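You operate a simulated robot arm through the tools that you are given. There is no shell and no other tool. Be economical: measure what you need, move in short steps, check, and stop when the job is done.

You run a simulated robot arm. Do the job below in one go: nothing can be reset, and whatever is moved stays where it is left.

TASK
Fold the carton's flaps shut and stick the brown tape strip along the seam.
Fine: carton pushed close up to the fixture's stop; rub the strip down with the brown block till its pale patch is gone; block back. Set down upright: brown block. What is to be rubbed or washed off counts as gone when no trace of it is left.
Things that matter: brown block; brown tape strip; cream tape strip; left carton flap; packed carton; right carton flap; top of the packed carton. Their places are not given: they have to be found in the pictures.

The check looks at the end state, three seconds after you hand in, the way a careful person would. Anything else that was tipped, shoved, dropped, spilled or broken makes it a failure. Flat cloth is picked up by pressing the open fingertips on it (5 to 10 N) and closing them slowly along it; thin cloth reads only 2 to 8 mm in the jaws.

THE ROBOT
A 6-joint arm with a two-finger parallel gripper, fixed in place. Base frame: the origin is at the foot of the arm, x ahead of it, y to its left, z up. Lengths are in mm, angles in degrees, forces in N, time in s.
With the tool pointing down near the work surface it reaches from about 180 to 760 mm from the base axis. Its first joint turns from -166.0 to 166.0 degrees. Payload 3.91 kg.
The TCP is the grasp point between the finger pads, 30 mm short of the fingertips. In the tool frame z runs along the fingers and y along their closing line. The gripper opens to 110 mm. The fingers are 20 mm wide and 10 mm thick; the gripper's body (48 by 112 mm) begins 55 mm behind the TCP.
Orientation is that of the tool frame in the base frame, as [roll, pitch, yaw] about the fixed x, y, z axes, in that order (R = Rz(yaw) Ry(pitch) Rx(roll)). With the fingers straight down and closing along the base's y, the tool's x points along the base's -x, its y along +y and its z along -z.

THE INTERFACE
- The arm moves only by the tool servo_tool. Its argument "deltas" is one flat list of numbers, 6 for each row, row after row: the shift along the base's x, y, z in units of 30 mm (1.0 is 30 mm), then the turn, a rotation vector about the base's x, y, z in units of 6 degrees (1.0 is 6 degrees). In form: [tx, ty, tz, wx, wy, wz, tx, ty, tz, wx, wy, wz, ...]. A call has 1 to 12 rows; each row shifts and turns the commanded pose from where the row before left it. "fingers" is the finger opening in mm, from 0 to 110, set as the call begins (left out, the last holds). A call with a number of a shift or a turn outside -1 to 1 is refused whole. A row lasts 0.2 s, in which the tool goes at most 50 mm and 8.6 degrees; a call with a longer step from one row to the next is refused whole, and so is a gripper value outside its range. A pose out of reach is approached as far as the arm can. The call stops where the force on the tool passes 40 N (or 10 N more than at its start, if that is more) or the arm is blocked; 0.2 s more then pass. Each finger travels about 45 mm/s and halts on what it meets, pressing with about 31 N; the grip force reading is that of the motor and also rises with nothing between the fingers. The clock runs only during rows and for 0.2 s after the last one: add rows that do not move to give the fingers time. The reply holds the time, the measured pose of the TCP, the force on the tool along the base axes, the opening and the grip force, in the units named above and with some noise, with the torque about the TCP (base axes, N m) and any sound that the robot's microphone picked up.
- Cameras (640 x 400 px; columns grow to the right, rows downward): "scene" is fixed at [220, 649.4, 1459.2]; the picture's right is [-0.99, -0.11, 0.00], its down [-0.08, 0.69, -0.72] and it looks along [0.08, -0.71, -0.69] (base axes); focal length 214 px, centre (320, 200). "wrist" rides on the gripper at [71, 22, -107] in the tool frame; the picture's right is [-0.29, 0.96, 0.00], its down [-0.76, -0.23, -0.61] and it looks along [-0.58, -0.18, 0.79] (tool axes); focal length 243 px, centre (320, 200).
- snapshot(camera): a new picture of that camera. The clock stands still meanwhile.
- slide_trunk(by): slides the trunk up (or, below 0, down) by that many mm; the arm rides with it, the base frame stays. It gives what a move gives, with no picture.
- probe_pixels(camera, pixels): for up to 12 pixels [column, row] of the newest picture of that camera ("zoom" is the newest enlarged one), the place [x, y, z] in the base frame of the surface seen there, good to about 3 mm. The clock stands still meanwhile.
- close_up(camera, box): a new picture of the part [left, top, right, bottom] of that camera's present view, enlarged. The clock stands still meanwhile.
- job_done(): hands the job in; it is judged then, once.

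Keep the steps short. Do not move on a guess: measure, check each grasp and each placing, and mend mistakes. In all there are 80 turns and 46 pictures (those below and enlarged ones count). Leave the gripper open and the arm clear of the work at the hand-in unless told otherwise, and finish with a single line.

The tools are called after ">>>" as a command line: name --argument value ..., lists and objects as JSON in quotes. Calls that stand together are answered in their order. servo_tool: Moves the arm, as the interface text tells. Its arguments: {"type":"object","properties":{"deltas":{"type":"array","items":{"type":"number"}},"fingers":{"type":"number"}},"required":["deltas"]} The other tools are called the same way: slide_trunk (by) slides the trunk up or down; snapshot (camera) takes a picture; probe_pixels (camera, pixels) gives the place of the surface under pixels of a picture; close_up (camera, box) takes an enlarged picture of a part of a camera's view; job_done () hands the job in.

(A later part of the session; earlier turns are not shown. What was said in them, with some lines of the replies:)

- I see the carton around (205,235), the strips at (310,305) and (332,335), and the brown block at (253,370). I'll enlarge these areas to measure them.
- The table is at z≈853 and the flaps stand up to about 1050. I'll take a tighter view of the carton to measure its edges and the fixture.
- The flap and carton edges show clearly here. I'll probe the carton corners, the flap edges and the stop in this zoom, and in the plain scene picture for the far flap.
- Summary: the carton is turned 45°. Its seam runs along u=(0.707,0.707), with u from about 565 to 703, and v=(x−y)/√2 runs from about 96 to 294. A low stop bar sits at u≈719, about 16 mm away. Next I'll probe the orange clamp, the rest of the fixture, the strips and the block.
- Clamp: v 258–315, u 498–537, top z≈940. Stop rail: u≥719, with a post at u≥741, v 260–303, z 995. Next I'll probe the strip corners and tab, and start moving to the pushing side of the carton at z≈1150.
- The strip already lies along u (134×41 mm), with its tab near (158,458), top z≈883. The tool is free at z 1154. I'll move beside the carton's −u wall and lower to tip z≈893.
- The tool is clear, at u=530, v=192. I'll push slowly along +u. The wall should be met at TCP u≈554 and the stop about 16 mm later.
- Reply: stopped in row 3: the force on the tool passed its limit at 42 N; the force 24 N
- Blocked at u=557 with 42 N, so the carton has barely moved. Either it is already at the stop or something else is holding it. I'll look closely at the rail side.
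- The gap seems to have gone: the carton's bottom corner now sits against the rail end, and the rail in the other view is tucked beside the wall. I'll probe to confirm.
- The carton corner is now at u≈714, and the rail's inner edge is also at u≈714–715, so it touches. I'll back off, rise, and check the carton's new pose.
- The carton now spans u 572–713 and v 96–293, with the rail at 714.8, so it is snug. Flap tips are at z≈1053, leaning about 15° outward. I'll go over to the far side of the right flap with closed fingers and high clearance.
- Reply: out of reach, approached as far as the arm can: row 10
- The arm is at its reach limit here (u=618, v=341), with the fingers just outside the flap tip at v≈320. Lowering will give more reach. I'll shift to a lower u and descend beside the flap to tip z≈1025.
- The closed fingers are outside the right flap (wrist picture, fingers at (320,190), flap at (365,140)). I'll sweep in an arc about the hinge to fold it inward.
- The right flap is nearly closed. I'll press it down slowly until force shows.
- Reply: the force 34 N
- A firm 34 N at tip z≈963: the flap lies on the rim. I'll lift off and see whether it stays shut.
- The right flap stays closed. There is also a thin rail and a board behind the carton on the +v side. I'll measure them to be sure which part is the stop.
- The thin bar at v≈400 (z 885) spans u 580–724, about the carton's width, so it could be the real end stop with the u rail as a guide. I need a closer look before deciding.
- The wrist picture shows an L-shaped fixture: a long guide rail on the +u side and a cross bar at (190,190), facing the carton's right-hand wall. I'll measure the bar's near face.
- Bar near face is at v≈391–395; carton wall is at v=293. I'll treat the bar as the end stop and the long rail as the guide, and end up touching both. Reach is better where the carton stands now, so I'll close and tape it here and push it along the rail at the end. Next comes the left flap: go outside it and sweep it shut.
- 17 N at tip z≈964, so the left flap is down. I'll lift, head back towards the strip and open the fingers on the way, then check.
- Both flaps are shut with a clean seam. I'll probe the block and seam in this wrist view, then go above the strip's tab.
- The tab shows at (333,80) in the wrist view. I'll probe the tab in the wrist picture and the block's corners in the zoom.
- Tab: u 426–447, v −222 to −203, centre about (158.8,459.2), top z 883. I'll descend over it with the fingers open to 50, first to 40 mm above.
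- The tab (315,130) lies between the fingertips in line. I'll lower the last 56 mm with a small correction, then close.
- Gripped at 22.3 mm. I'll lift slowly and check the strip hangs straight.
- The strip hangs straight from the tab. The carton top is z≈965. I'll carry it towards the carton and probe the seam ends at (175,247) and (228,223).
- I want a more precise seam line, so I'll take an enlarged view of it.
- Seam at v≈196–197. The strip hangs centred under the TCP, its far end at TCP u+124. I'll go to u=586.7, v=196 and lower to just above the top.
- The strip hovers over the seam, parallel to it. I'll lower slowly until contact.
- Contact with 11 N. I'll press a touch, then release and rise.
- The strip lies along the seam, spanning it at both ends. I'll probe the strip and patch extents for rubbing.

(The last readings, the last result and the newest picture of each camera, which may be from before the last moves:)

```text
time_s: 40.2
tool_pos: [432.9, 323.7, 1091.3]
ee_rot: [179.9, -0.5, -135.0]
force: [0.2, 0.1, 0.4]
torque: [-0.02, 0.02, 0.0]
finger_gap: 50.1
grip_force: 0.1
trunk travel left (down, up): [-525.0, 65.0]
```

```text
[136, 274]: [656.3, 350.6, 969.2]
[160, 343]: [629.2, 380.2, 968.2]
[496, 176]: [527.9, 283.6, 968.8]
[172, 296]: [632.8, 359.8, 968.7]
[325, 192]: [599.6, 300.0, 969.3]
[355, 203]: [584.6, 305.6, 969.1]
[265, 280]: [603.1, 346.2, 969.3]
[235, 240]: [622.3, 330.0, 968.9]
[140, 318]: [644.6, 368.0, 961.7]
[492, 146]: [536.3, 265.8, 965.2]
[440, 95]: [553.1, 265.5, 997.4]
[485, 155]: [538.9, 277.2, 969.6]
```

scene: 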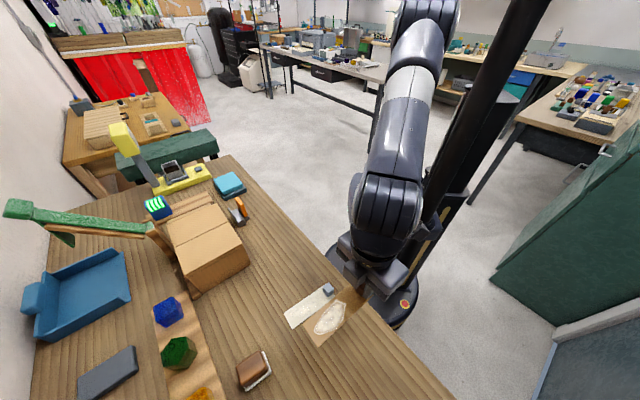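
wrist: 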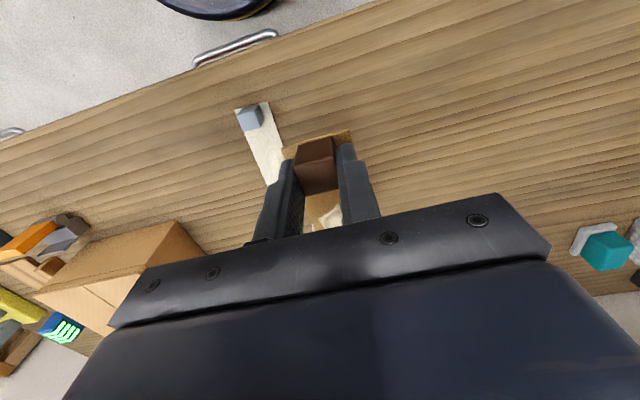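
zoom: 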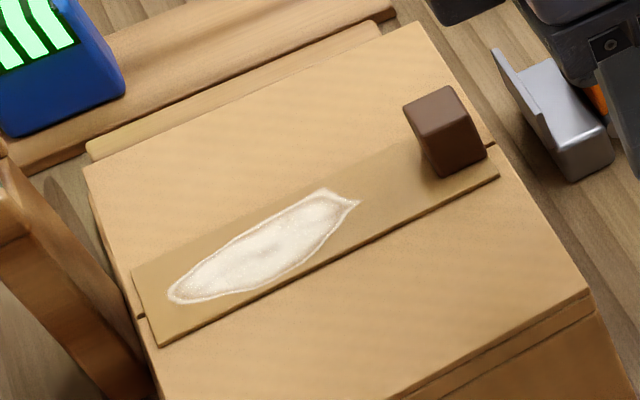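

The strip spans u 575–713 centred at v≈196 on the seam; the patch is u 630–702, v 181–212. The brown block is centred at about (370,586), roughly 57×45 mm, turned about −6°, top z 905. I'll go above it and turn the tool by −6°.

>>> servo_tool --deltas '[-0.232, 0.972, 0, 0, 0, -0.12, -0.232, 0.972, 0, 0, 0, -0.12, -0.232, 0.972, 0, 0, 0, -0.12, -0.232, 0.972, 0, 0, 0, -0.12, -0.232, 0.972, 0, 0, 0, -0.12, -0.232, 0.972, 0, 0, 0, -0.12, -0.232, 0.972, 0, 0, 0, -0.12, -0.232, 0.972, 0, 0, 0, -0.12, -0.232, 0.972, 0, 0, 0, -0.12, 0, 0, -0.8, 0, 0, 0, 0, 0, -0.8, 0, 0, 0, 0, 0, -0.8, 0, 0, 0]' --fingers 75

>>> snapshot --camera "wrist"

```text
time_s: 42.9
tool_pos: [370.0, 587.9, 1017.8]
ee_rot: [179.9, -0.6, -141.5]
force: [0.0, 0.2, 0.2]
torque: [0.01, -0.01, 0.0]
finger_gap: 75.0
grip_force: 0.1
trunk travel left (down, up): [-525.0, 65.0]
```

```text
15 pictures are left
```

wrist: 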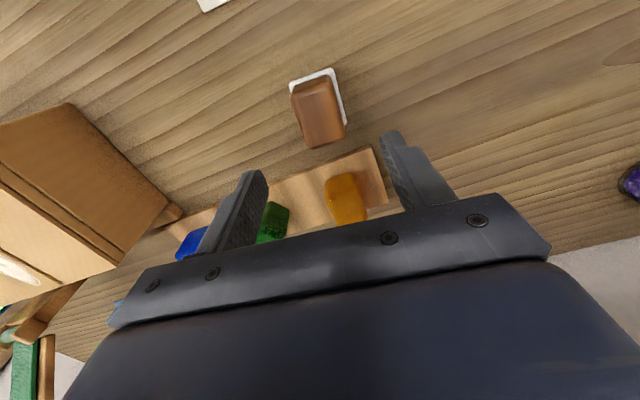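

>>> probe_pixels --camera "wrist" --pixels '[[295, 92], [328, 80], [344, 124], [309, 145], [320, 112], [292, 82], [334, 70], [347, 124]]'

```text
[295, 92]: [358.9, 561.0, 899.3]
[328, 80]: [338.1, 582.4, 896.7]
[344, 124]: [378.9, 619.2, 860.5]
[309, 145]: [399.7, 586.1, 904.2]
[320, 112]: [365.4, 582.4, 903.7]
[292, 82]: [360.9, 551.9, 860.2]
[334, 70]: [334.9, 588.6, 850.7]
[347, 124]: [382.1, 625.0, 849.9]
```

The block's long side is at about 38°, which matches the tool (38.5°). I'll descend to TCP z≈896 and close.

>>> servo_tool --deltas '[0, -0.04, -0.9, 0, 0, 0, 0, -0.03, -0.9, 0, 0, 0, 0, 0, -0.9, 0, 0, 0, 0, 0, -0.9, 0, 0, 0, 0, 0, -0.45, 0, 0, 0]'

>>> servo_tool --deltas '[0, 0, 0, 0, 0, 0, 0, 0, 0, 0, 0, 0, 0, 0, 0, 0, 0, 0, 0, 0, 0, 0, 0, 0]' --fingers 25

```text
time_s: 44.0
tool_pos: [369.2, 583.9, 897.2]
ee_rot: [179.9, -0.4, -141.5]
force: [0.2, 1.0, 1.5]
torque: [0.0, 0.01, 0.02]
finger_gap: 74.9
grip_force: 0.1
trunk travel left (down, up): [-525.0, 65.0]
```

```text
time_s: 45.0
tool_pos: [369.1, 584.4, 897.4]
ee_rot: [179.9, -0.6, -141.5]
force: [-0.3, -0.1, -0.4]
torque: [-0.03, -0.03, -0.01]
finger_gap: 39.9
grip_force: 30.7
trunk travel left (down, up): [-525.0, 65.0]
```

Gripped at 39.9 mm (home pose: 369.1, 584.4, 897.4, yaw −141.5). I'll lift 165 mm and carry it above the patch, turning back +6.5°.

>>> servo_tool --deltas '[0, 0, 0.5, 0, 0, 0, 0, 0, 1, 0, 0, 0, 0, 0, 1, 0, 0, 0, 0, 0, 1, 0, 0, 0, 0, 0, 1, 0, 0, 0, 0, 0, 1, 0, 0, 0]'

>>> servo_tool --deltas '[0.861, -0.962, 0, 0, 0, 0.12, 0.861, -0.962, 0, 0, 0, 0.12, 0.861, -0.962, 0, 0, 0, 0.12, 0.861, -0.962, 0, 0, 0, 0.12, 0.861, -0.962, 0, 0, 0, 0.12, 0.861, -0.962, 0, 0, 0, 0.12, 0.861, -0.962, 0, 0, 0, 0.12, 0.861, -0.962, 0, 0, 0, 0.12, 0.861, -0.962, 0, 0, 0, 0.12]'

>>> snapshot --camera "wrist"

```text
time_s: 46.5
tool_pos: [370.3, 584.4, 1062.7]
ee_rot: [180.0, -0.6, -141.5]
force: [0.2, -0.4, -2.3]
torque: [-0.02, 0.05, 0.0]
finger_gap: 39.8
grip_force: 31.0
trunk travel left (down, up): [-525.0, 65.0]
```

```text
time_s: 48.5
tool_pos: [602.1, 325.8, 1061.6]
ee_rot: [179.9, -0.5, -135.0]
force: [-0.4, 0.3, -1.5]
torque: [-0.01, 0.02, -0.01]
finger_gap: 39.8
grip_force: 30.7
trunk travel left (down, up): [-525.0, 65.0]
```

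```text
14 pictures are left
```

wrist: 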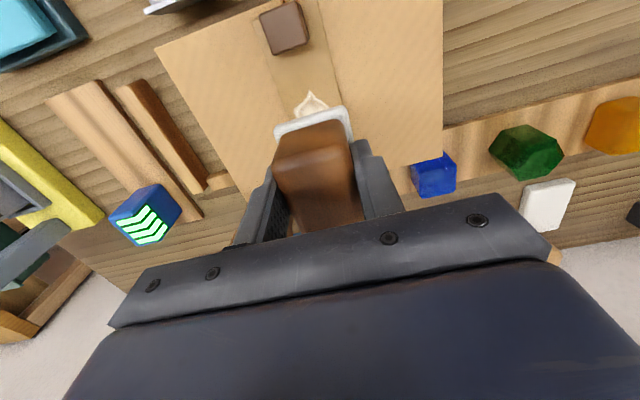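

The block is aligned over the patch with the tab well clear. I'll lower to light contact (expected TCP z≈1013).

>>> servo_tool --deltas '[0, -0.04, -0.7, 0, 0, 0, 0, 0, -0.6, 0, 0, 0, 0, 0, -0.15, 0, 0, 0, 0, 0, -0.07, 0, 0, 0, 0, 0, -0.05, 0, 0, 0, 0, 0, 0, 0, 0, 0]'

```text
time_s: 49.9
tool_pos: [602.8, 323.9, 1015.0]
ee_rot: [179.9, -0.5, -135.0]
force: [0.0, 0.1, -1.2]
torque: [-0.01, -0.03, -0.03]
finger_gap: 39.4
grip_force: 31.1
trunk travel left (down, up): [-525.0, 65.0]
```

>>> servo_tool --deltas '[0, 0, -0.05, 0, 0, 0, 0, 0, -0.05, 0, 0, 0, 0, 0, -0.03, 0, 0, 0, 0, 0, 0, 0, 0, 0]'

```text
time_s: 50.9
tool_pos: [602.8, 323.9, 1012.9]
ee_rot: [-180.0, -0.2, -134.9]
force: [1.0, 0.1, 21.4]
torque: [-0.14, 0.15, -0.03]
finger_gap: 39.7
grip_force: 30.9
trunk travel left (down, up): [-525.0, 65.0]
```

21 N pressing. I'll rub along the seam: +u 28 mm, back 42 mm, and repeat.

>>> servo_tool --deltas '[0.165, 0.165, 0.01, 0, 0, 0, 0.165, 0.165, 0, 0, 0, 0, 0.165, 0.165, 0, 0, 0, 0, 0.165, 0.165, 0, 0, 0, 0, -0.165, -0.165, 0, 0, 0, 0, -0.165, -0.165, 0, 0, 0, 0, -0.165, -0.165, 0, 0, 0, 0, -0.165, -0.165, 0, 0, 0, 0, -0.165, -0.165, 0, 0, 0, 0, -0.165, -0.165, 0, 0, 0, 0]'

>>> close_up --camera "scene" --box '[154, 200, 250, 260]'

```text
time_s: 53.0
tool_pos: [591.9, 313.6, 1012.4]
ee_rot: [-179.9, -0.4, -135.1]
force: [5.0, 5.2, 25.9]
torque: [0.14, -0.15, -0.01]
finger_gap: 39.6
grip_force: 31.2
trunk travel left (down, up): [-525.0, 65.0]
```

```text
6.67 times, centred on (202, 230) of scene
```

zoom: 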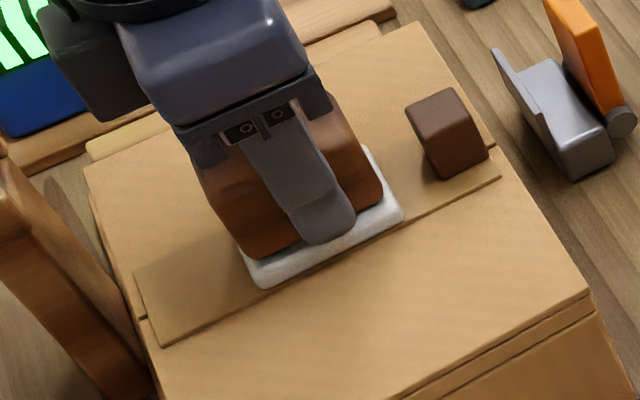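

The far part of the patch is already clean and the strip hasn't moved. I'll do more strokes, with slight sideways offsets.

>>> servo_tool --deltas '[0.22, 0.22, 0, 0, 0, 0, 0.22, 0.22, 0, 0, 0, 0, 0.22, 0.22, 0, 0, 0, 0, 0.22, 0.22, 0, 0, 0, 0, 0.12, 0.05, 0, 0, 0, 0, -0.22, -0.22, 0, 0, 0, 0, -0.22, -0.22, 0, 0, 0, 0, -0.22, -0.22, 0, 0, 0, 0, -0.22, -0.22, 0, 0, 0, 0, -0.12, -0.05, 0, 0, 0, 0]'

>>> servo_tool --deltas '[0.2, 0.24, 0, 0, 0, 0, 0.22, 0.22, 0, 0, 0, 0, 0.22, 0.22, 0, 0, 0, 0, 0.22, 0.22, 0, 0, 0, 0, 0.03, 0.09, 0, 0, 0, 0, -0.22, -0.22, 0, 0, 0, 0, -0.22, -0.22, 0, 0, 0, 0, -0.22, -0.22, 0, 0, 0, 0, -0.22, -0.22, 0, 0, 0, 0, -0.03, -0.09, 0, 0, 0, 0, 0, 0, 0.2, 0, 0, 0, 0, 0, 1, 0, 0, 0]'

>>> close_up --camera "wrist" --box '[160, 0, 480, 200]'

```text
time_s: 55.2
tool_pos: [592.5, 312.5, 1012.6]
ee_rot: [-180.0, -0.3, -135.0]
force: [6.0, 2.7, 20.3]
torque: [0.04, -0.19, -0.02]
finger_gap: 39.6
grip_force: 30.5
trunk travel left (down, up): [-525.0, 65.0]
```

```text
time_s: 57.9
tool_pos: [592.2, 314.1, 1045.9]
ee_rot: [179.8, -0.6, -135.0]
force: [0.4, 0.1, -2.3]
torque: [0.0, 0.02, -0.02]
finger_gap: 39.6
grip_force: 31.5
trunk travel left (down, up): [-525.0, 65.0]
```

```text
2.00 times, centred on (320, 100) of wrist
```

zoom: 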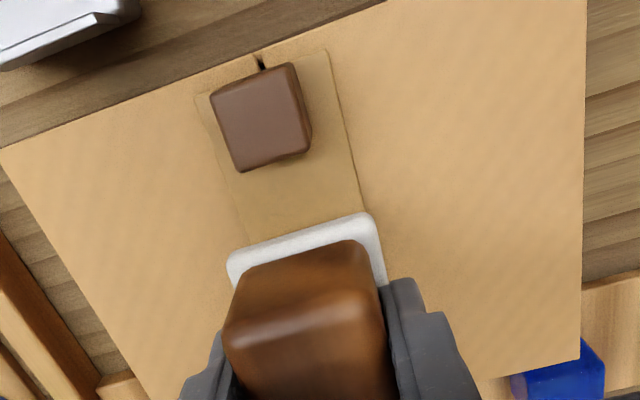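

I'll raise it and carry the block part-way home, then view the strip from the scene camera.

>>> servo_tool --deltas '[0, 0, 0.6, 0, 0, 0, -0.74, 0.9, 0, 0, 0, -0.108, -0.74, 0.9, 0, 0, 0, -0.108, -0.74, 0.9, 0, 0, 0, -0.108, -0.74, 0.9, 0, 0, 0, -0.108, -0.74, 0.9, 0, 0, 0, -0.108]'

>>> close_up --camera "scene" --box '[154, 200, 250, 260]'

```text
time_s: 59.2
tool_pos: [481.0, 449.3, 1065.5]
ee_rot: [179.9, -0.5, -138.3]
force: [0.3, -0.9, -1.6]
torque: [0.0, 0.02, 0.03]
finger_gap: 39.7
grip_force: 31.0
trunk travel left (down, up): [-525.0, 65.0]
```

```text
6.67 times, centred on (202, 230) of scene
```

zoom: 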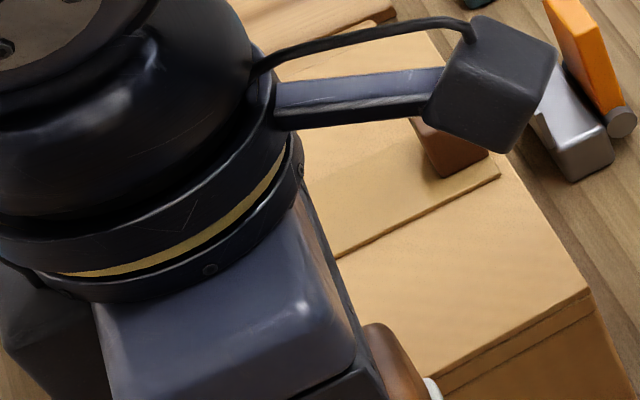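

The arm blocks the view. I'll carry on to above the block's home spot and look again from there.

>>> servo_tool --deltas '[-0.746, 0.9, 0, 0, 0, -0.107, -0.746, 0.9, 0, 0, 0, -0.107, -0.746, 0.9, 0, 0, 0, -0.107, -0.746, 0.9, 0, 0, 0, -0.107, -0.746, 0.9, 0, 0, 0, -0.107, 0, 0, 0, 0, 0, 0]'

>>> close_up --camera "scene" --box '[154, 200, 250, 260]'

```text
time_s: 60.6
tool_pos: [368.7, 584.6, 1066.4]
ee_rot: [-180.0, -0.4, -141.5]
force: [-0.2, 0.5, -1.5]
torque: [-0.02, 0.0, 0.01]
finger_gap: 39.6
grip_force: 30.8
trunk travel left (down, up): [-525.0, 65.0]
```

```text
6.67 times, centred on (202, 230) of scene
```

zoom: 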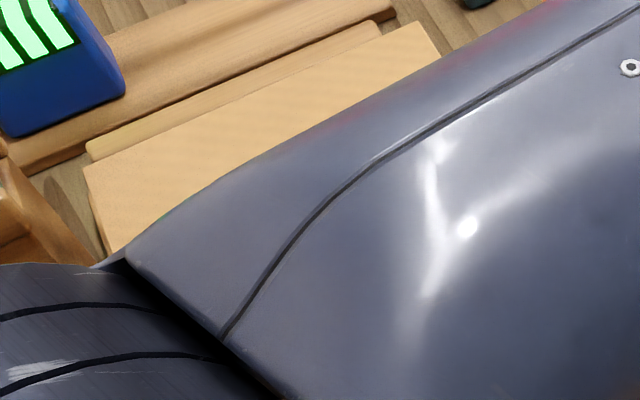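

Still blocked. I'll hold the block at (432,330,1090), where the scene view was clear earlier, and look.

>>> servo_tool --deltas '[0.235, -0.944, 0.1, 0, 0, 0, 0.235, -0.944, 0.1, 0, 0, 0, 0.235, -0.944, 0.1, 0, 0, 0, 0.235, -0.944, 0.1, 0, 0, 0, 0.235, -0.944, 0.1, 0, 0, 0, 0.235, -0.944, 0.1, 0, 0, 0, 0.235, -0.944, 0.1, 0, 0, 0, 0.235, -0.944, 0.1, 0, 0, 0, 0.235, -0.944, 0, 0, 0, 0]'

>>> close_up --camera "scene" --box '[154, 200, 250, 260]'

```text
time_s: 62.6
tool_pos: [431.9, 329.6, 1088.5]
ee_rot: [179.9, -0.5, -141.4]
force: [0.2, -0.9, -2.3]
torque: [0.01, 0.0, 0.0]
finger_gap: 39.5
grip_force: 31.8
trunk travel left (down, up): [-525.0, 65.0]
```

```text
6.67 times, centred on (202, 230) of scene
```

zoom: 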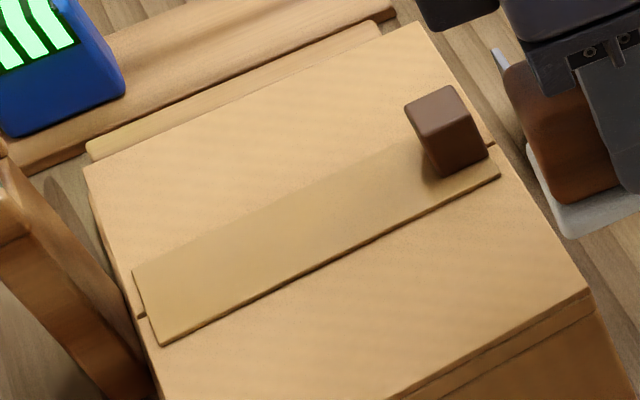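

The patch is completely gone and the strip is still in place. I'll take the block home: back over (369.1,584.4), then down.

>>> servo_tool --deltas '[-0.2326, 0.9437, 0, 0, 0, 0, -0.2326, 0.9437, 0, 0, 0, 0, -0.2326, 0.9437, 0, 0, 0, 0, -0.2326, 0.9437, 0, 0, 0, 0, -0.2326, 0.9437, 0, 0, 0, 0, -0.2326, 0.9437, 0, 0, 0, 0, -0.2326, 0.9437, 0, 0, 0, 0, -0.2326, 0.9437, 0, 0, 0, 0, -0.2326, 0.9437, 0, 0, 0, 0, 0, 0, -1, 0, 0, 0, 0, 0, -1, 0, 0, 0, 0, 0, -1, 0, 0, 0]'

>>> servo_tool --deltas '[0, 0, -1, 0, 0, 0, 0, 0, -1, 0, 0, 0, 0, 0, -0.8, 0, 0, 0, 0, 0, -0.3, 0, 0, 0, 0, 0, -0.08, 0, 0, 0, 0, 0, 0, 0, 0, 0]'

```text
time_s: 65.2
tool_pos: [369.9, 585.8, 997.7]
ee_rot: [179.9, -0.5, -141.4]
force: [-0.2, 0.5, -2.2]
torque: [0.0, -0.01, -0.01]
finger_gap: 39.4
grip_force: 30.5
trunk travel left (down, up): [-525.0, 65.0]
```

```text
time_s: 66.7
tool_pos: [368.6, 584.4, 902.8]
ee_rot: [179.9, -0.5, -141.4]
force: [0.5, 0.1, -1.6]
torque: [0.01, 0.01, -0.01]
finger_gap: 39.8
grip_force: 31.0
trunk travel left (down, up): [-525.0, 65.0]
```

Five millimetres to go. I'll lower in small steps until it touches.

>>> servo_tool --deltas '[0, 0, -0.1, 0, 0, 0, 0, 0, -0.06, 0, 0, 0, 0, 0, -0.03, 0, 0, 0, 0, 0, 0, 0, 0, 0]'

```text
time_s: 67.7
tool_pos: [369.2, 584.2, 898.2]
ee_rot: [179.9, -0.5, -141.4]
force: [0.2, -0.9, -0.9]
torque: [-0.03, 0.02, 0.0]
finger_gap: 39.6
grip_force: 30.8
trunk travel left (down, up): [-525.0, 65.0]
```

>>> servo_tool --deltas '[0, 0, -0.03, 0, 0, 0, 0, 0, -0.03, 0, 0, 0, 0, 0, 0, 0, 0, 0]'

```text
time_s: 68.5
tool_pos: [369.0, 583.9, 896.1]
ee_rot: [180.0, -0.5, -141.4]
force: [0.3, 0.1, -1.8]
torque: [0.01, 0.01, -0.01]
finger_gap: 39.8
grip_force: 30.9
trunk travel left (down, up): [-525.0, 65.0]
```

No contact yet; the block may have shifted up a little in the grip while rubbing. I'll keep going gently.

>>> servo_tool --deltas '[0, 0, -0.03, 0, 0, 0, 0, 0, -0.03, 0, 0, 0, 0, 0, -0.03, 0, 0, 0, 0, 0, 0, 0, 0, 0]'

```text
time_s: 69.5
tool_pos: [371.0, 584.5, 896.4]
ee_rot: [-180.0, -0.4, -141.4]
force: [0.4, 0.1, 17.2]
torque: [-0.39, 0.08, 0.04]
finger_gap: 39.6
grip_force: 30.8
trunk travel left (down, up): [-525.0, 65.0]
```

Contact now, 17 N. I'll ease up slightly, open the fingers and rise straight up.

>>> servo_tool --deltas '[0, 0, 0.04, 0, 0, 0, 0, 0, 0, 0, 0, 0]'

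>>> servo_tool --deltas '[0, 0, 0, 0, 0, 0, 0, 0, 0, 0, 0, 0, 0, 0, 0, 0, 0, 0, 0, 0, 0.3, 0, 0, 0, 0, 0, 0.7, 0, 0, 0, 0, 0, 1, 0, 0, 0, 0, 0, 1, 0, 0, 0, 0, 0, 1, 0, 0, 0, 0, 0, 1, 0, 0, 0]' --fingers 80

>>> snapshot --camera "wrist"

```text
time_s: 70.0
tool_pos: [369.0, 584.4, 895.6]
ee_rot: [179.9, -0.3, -141.4]
force: [2.5, 3.3, 15.6]
torque: [-0.07, -0.15, 0.02]
finger_gap: 39.7
grip_force: 31.5
trunk travel left (down, up): [-525.0, 65.0]
```

```text
time_s: 72.0
tool_pos: [368.1, 585.7, 1046.2]
ee_rot: [180.0, -0.5, -141.5]
force: [0.6, -0.3, -0.7]
torque: [0.0, 0.02, -0.01]
finger_gap: 79.8
grip_force: 0.1
trunk travel left (down, up): [-525.0, 65.0]
```

```text
8 pictures are left
```

wrist: 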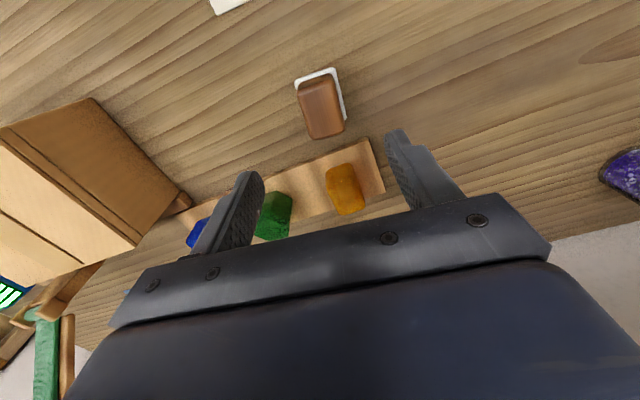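

The block is back upright at its old spot. Now the last push: turn the tool so it closes along u (−83.5°), with two contact points, and go to the carton's left side.

>>> servo_tool --deltas '[0.336, -0.464, 0, 0, 0, -1, 0.336, -0.464, 0, 0, 0, -1, 0.336, -0.464, 0, 0, 0, -1, 0.336, -0.464, 0, 0, 0, -1, 0.336, -0.464, 0, 0, 0, -1, 0.336, -0.464, 0, 0, 0, -1, 0.336, -0.464, 0, 0, 0, -1, 0.336, -0.464, 0, 0, 0, -1, 0.336, -0.464, 0, 0, 0, -1, 0.336, -0.464, 0, 0, 0, -1, 0.336, -0.464, 0, 0, 0, -1, 0.336, -0.464, 0, 0, 0, -1]'

>>> servo_tool --deltas '[0, 0, 0, 0, 0, -0.96, 0, 0, 0, 0, 0, -0.96, 0, 0, -0.95, 0, 0, 0, 0, 0, -0.95, 0, 0, 0, 0, 0, -0.95, 0, 0, 0, 0, 0, -0.95, 0, 0, 0, 0, 0, 0, 0, 0, 0]'

>>> snapshot --camera "scene"

```text
time_s: 74.7
tool_pos: [491.7, 418.4, 1045.0]
ee_rot: [179.9, -0.5, 146.5]
force: [0.3, 0.6, -0.1]
torque: [-0.04, -0.03, -0.01]
finger_gap: 80.0
grip_force: 0.0
trunk travel left (down, up): [-525.0, 65.0]
```

```text
time_s: 76.2
tool_pos: [491.4, 417.7, 930.8]
ee_rot: [179.9, -0.5, 135.0]
force: [-0.8, 0.1, 0.0]
torque: [0.02, -0.02, 0.04]
finger_gap: 79.9
grip_force: 0.1
trunk travel left (down, up): [-525.0, 65.0]
```

```text
7 pictures are left
```

scene: 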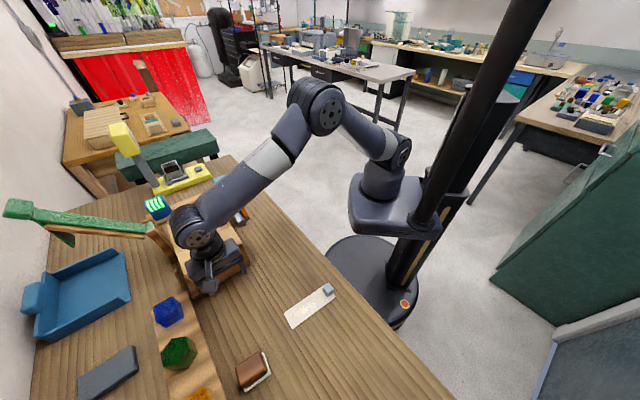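

Both fingertips are beside the left wall (u=643, v=52). I'll push in +v at moderate speed with a slight lean towards the guide rail.

>>> servo_tool --deltas '[0.19, -0.19, 0, 0, 0, 0, 0.19, -0.19, 0, 0, 0, 0, 0.19, -0.19, 0, 0, 0, 0, 0.145, -0.137, 0, 0, 0, 0, 0.145, -0.137, 0, 0, 0, 0, 0.145, -0.137, 0, 0, 0, 0, 0.145, -0.137, 0, 0, 0, 0, 0.145, -0.137, 0, 0, 0, 0, 0.145, -0.137, 0, 0, 0, 0, 0.145, -0.137, 0, 0, 0, 0, 0.145, -0.137, 0, 0, 0, 0]'

```text
time_s: 78.7
tool_pos: [542.2, 368.1, 930.5]
ee_rot: [-180.0, -0.5, 135.1]
force: [-3.9, 2.5, 0.5]
torque: [-0.07, -0.15, -0.17]
finger_gap: 80.4
grip_force: 0.2
trunk travel left (down, up): [-525.0, 65.0]
```

The carton slides easily, at about 5 N. TCP v=123 now; I'll carry on towards the bar.

>>> servo_tool --deltas '[0.145, -0.137, 0, 0, 0, 0, 0.145, -0.137, 0, 0, 0, 0, 0.145, -0.137, 0, 0, 0, 0, 0.145, -0.137, 0, 0, 0, 0, 0.145, -0.137, 0, 0, 0, 0, 0.145, -0.137, 0, 0, 0, 0, 0.145, -0.137, 0, 0, 0, 0, 0.07, -0.07, 0, 0, 0, 0, 0.07, -0.07, 0, 0, 0, 0]'

>>> servo_tool --deltas '[0.07, -0.07, 0, 0, 0, 0, 0.07, -0.07, 0, 0, 0, 0, 0.07, -0.07, 0, 0, 0, 0, 0.07, -0.07, 0, 0, 0, 0, 0.07, -0.07, 0, 0, 0, 0]'

```text
time_s: 80.7
tool_pos: [574.9, 336.0, 931.5]
ee_rot: [179.9, -0.5, 135.2]
force: [-3.4, 5.1, 1.0]
torque: [-0.1, -0.13, 0.02]
finger_gap: 80.0
grip_force: 0.6
trunk travel left (down, up): [-525.0, 65.0]
```

```text
time_s: 81.8
tool_pos: [583.0, 326.1, 932.0]
ee_rot: [-180.0, -0.6, 135.1]
force: [-19.3, 16.9, 1.5]
torque: [-0.62, -0.31, -1.05]
finger_gap: 80.3
grip_force: 0.6
trunk travel left (down, up): [-525.0, 65.0]
```

The force rose to 25 N at TCP v=182, about where the bar is expected. I'll check with pictures.

>>> close_up --camera "scene" --box '[140, 185, 268, 265]'

```text
5.00 times, centred on (204, 225) of scene
```

zoom: 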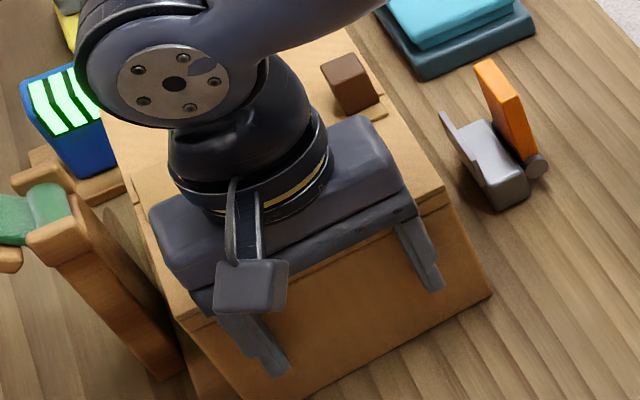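

It looks seated. One more small push to be sure, then retreat and rise for a clear look.

>>> servo_tool --deltas '[0.03, -0.03, 0, 0, 0, 0, 0.03, -0.03, 0, 0, 0, 0, 0, 0, 0, 0, 0, 0]'

>>> servo_tool --deltas '[-0.5, 0.5, 0, 0, 0, 0, -0.8, 0.8, 0, 0, 0, 0, 0, 0, 1, 0, 0, 0, 0, 0, 1, 0, 0, 0, 0, 0, 1, 0, 0, 0, 0, 0, 1, 0, 0, 0, 0, 0, 1, 0, 0, 0, -1, -0.5, 0, 0, 0, 0, -1, -0.5, 0, 0, 0, 0, -1, -0.5, 0, 0, 0, 0, -1, -0.5, 0, 0, 0, 0]'

>>> close_up --camera "scene" --box '[140, 175, 268, 255]'

```text
time_s: 82.4
tool_pos: [583.7, 327.9, 932.2]
ee_rot: [179.9, -0.9, 135.1]
force: [-18.0, 14.0, 2.0]
torque: [-0.37, -0.54, -0.46]
finger_gap: 80.3
grip_force: 0.1
trunk travel left (down, up): [-525.0, 65.0]
stopped in row 2: the force on the tool passed its limit at 41 N (the readings are from after the stop); the commanded pose is now the measured one
```

```text
time_s: 84.8
tool_pos: [427.6, 302.8, 1081.0]
ee_rot: [179.9, -0.8, 135.0]
force: [0.4, 0.2, -0.2]
torque: [0.02, -0.03, -0.01]
finger_gap: 80.2
grip_force: 0.1
trunk travel left (down, up): [-525.0, 65.0]
```

```text
5.00 times, centred on (204, 215) of scene
```

zoom: 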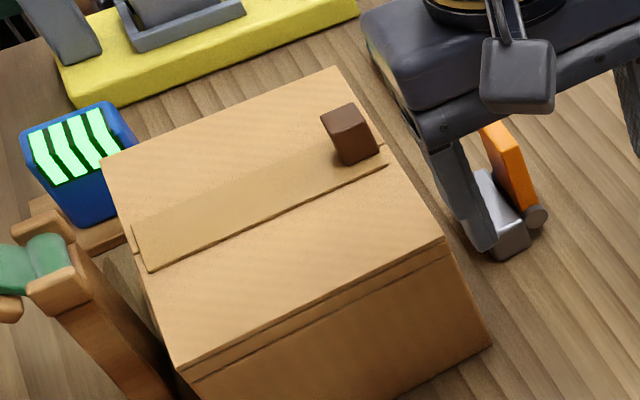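

>>> probe_pixels --camera "zoom" --pixels '[[186, 362], [440, 240], [108, 163], [336, 72], [190, 382], [487, 345], [136, 232], [150, 268], [386, 162], [132, 245], [60, 205], [445, 255]]'

```text
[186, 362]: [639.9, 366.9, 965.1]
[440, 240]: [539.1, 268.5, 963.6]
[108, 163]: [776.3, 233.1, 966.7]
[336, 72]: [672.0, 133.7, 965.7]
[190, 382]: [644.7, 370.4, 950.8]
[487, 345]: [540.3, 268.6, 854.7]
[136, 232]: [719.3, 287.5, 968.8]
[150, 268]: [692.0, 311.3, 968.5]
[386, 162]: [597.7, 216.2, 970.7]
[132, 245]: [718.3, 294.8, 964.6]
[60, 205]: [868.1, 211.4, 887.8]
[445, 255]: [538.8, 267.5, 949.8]
```

The carton's walls are now at v≈192 and about 391, against the bar. The +u side is at 713, still on the guide rail, and the strip is intact. I'll raise the arm clear, open, and do a final full check.

>>> servo_tool --deltas '[-1, 0, 0.8, 0, 0, 0, -1, 0, 0.8, 0, 0, 0, -1, 0, 0.8, 0, 0, 0, -1, 0, 0.8, 0, 0, 0, -1, 0, 0.8, 0, 0, 0, -1, 0, 0.8, 0, 0, 0]' --fingers 110

>>> snapshot --camera "scene"

>>> close_up --camera "scene" --box '[130, 170, 258, 250]'

```text
time_s: 86.2
tool_pos: [248.3, 303.0, 1226.0]
ee_rot: [-180.0, -0.8, 135.0]
force: [0.2, 0.8, 0.3]
torque: [0.0, 0.01, -0.03]
finger_gap: 109.8
grip_force: 0.0
trunk travel left (down, up): [-525.0, 65.0]
```

```text
4 pictures are left
```

scene: 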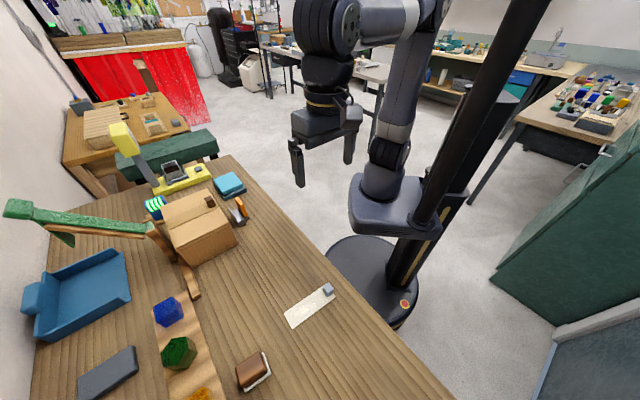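

```text
5.00 times, centred on (194, 210) of scene
```

zoom: 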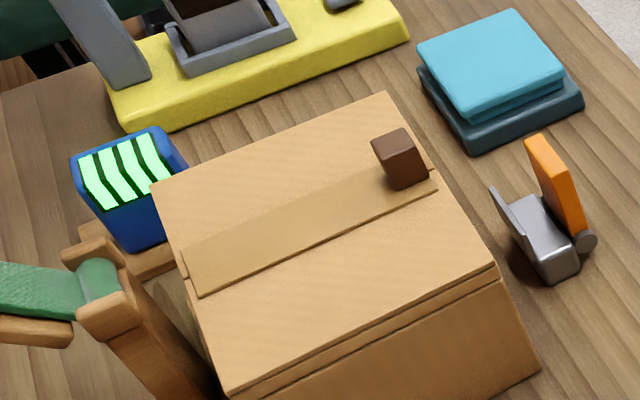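

Everything checks out: flaps shut, strip along the seam with no patch left, carton at the stop, block back upright, gripper open and clear. Handing in.

>>> job_done

```text
The job is handed in.
```

Job handed in: both flaps are folded shut, the brown strip lies along the seam with its pale patch rubbed away, the carton is against the fixture's end bar (which I took as the stop) and its guide rail, and the brown block is back upright in its place.
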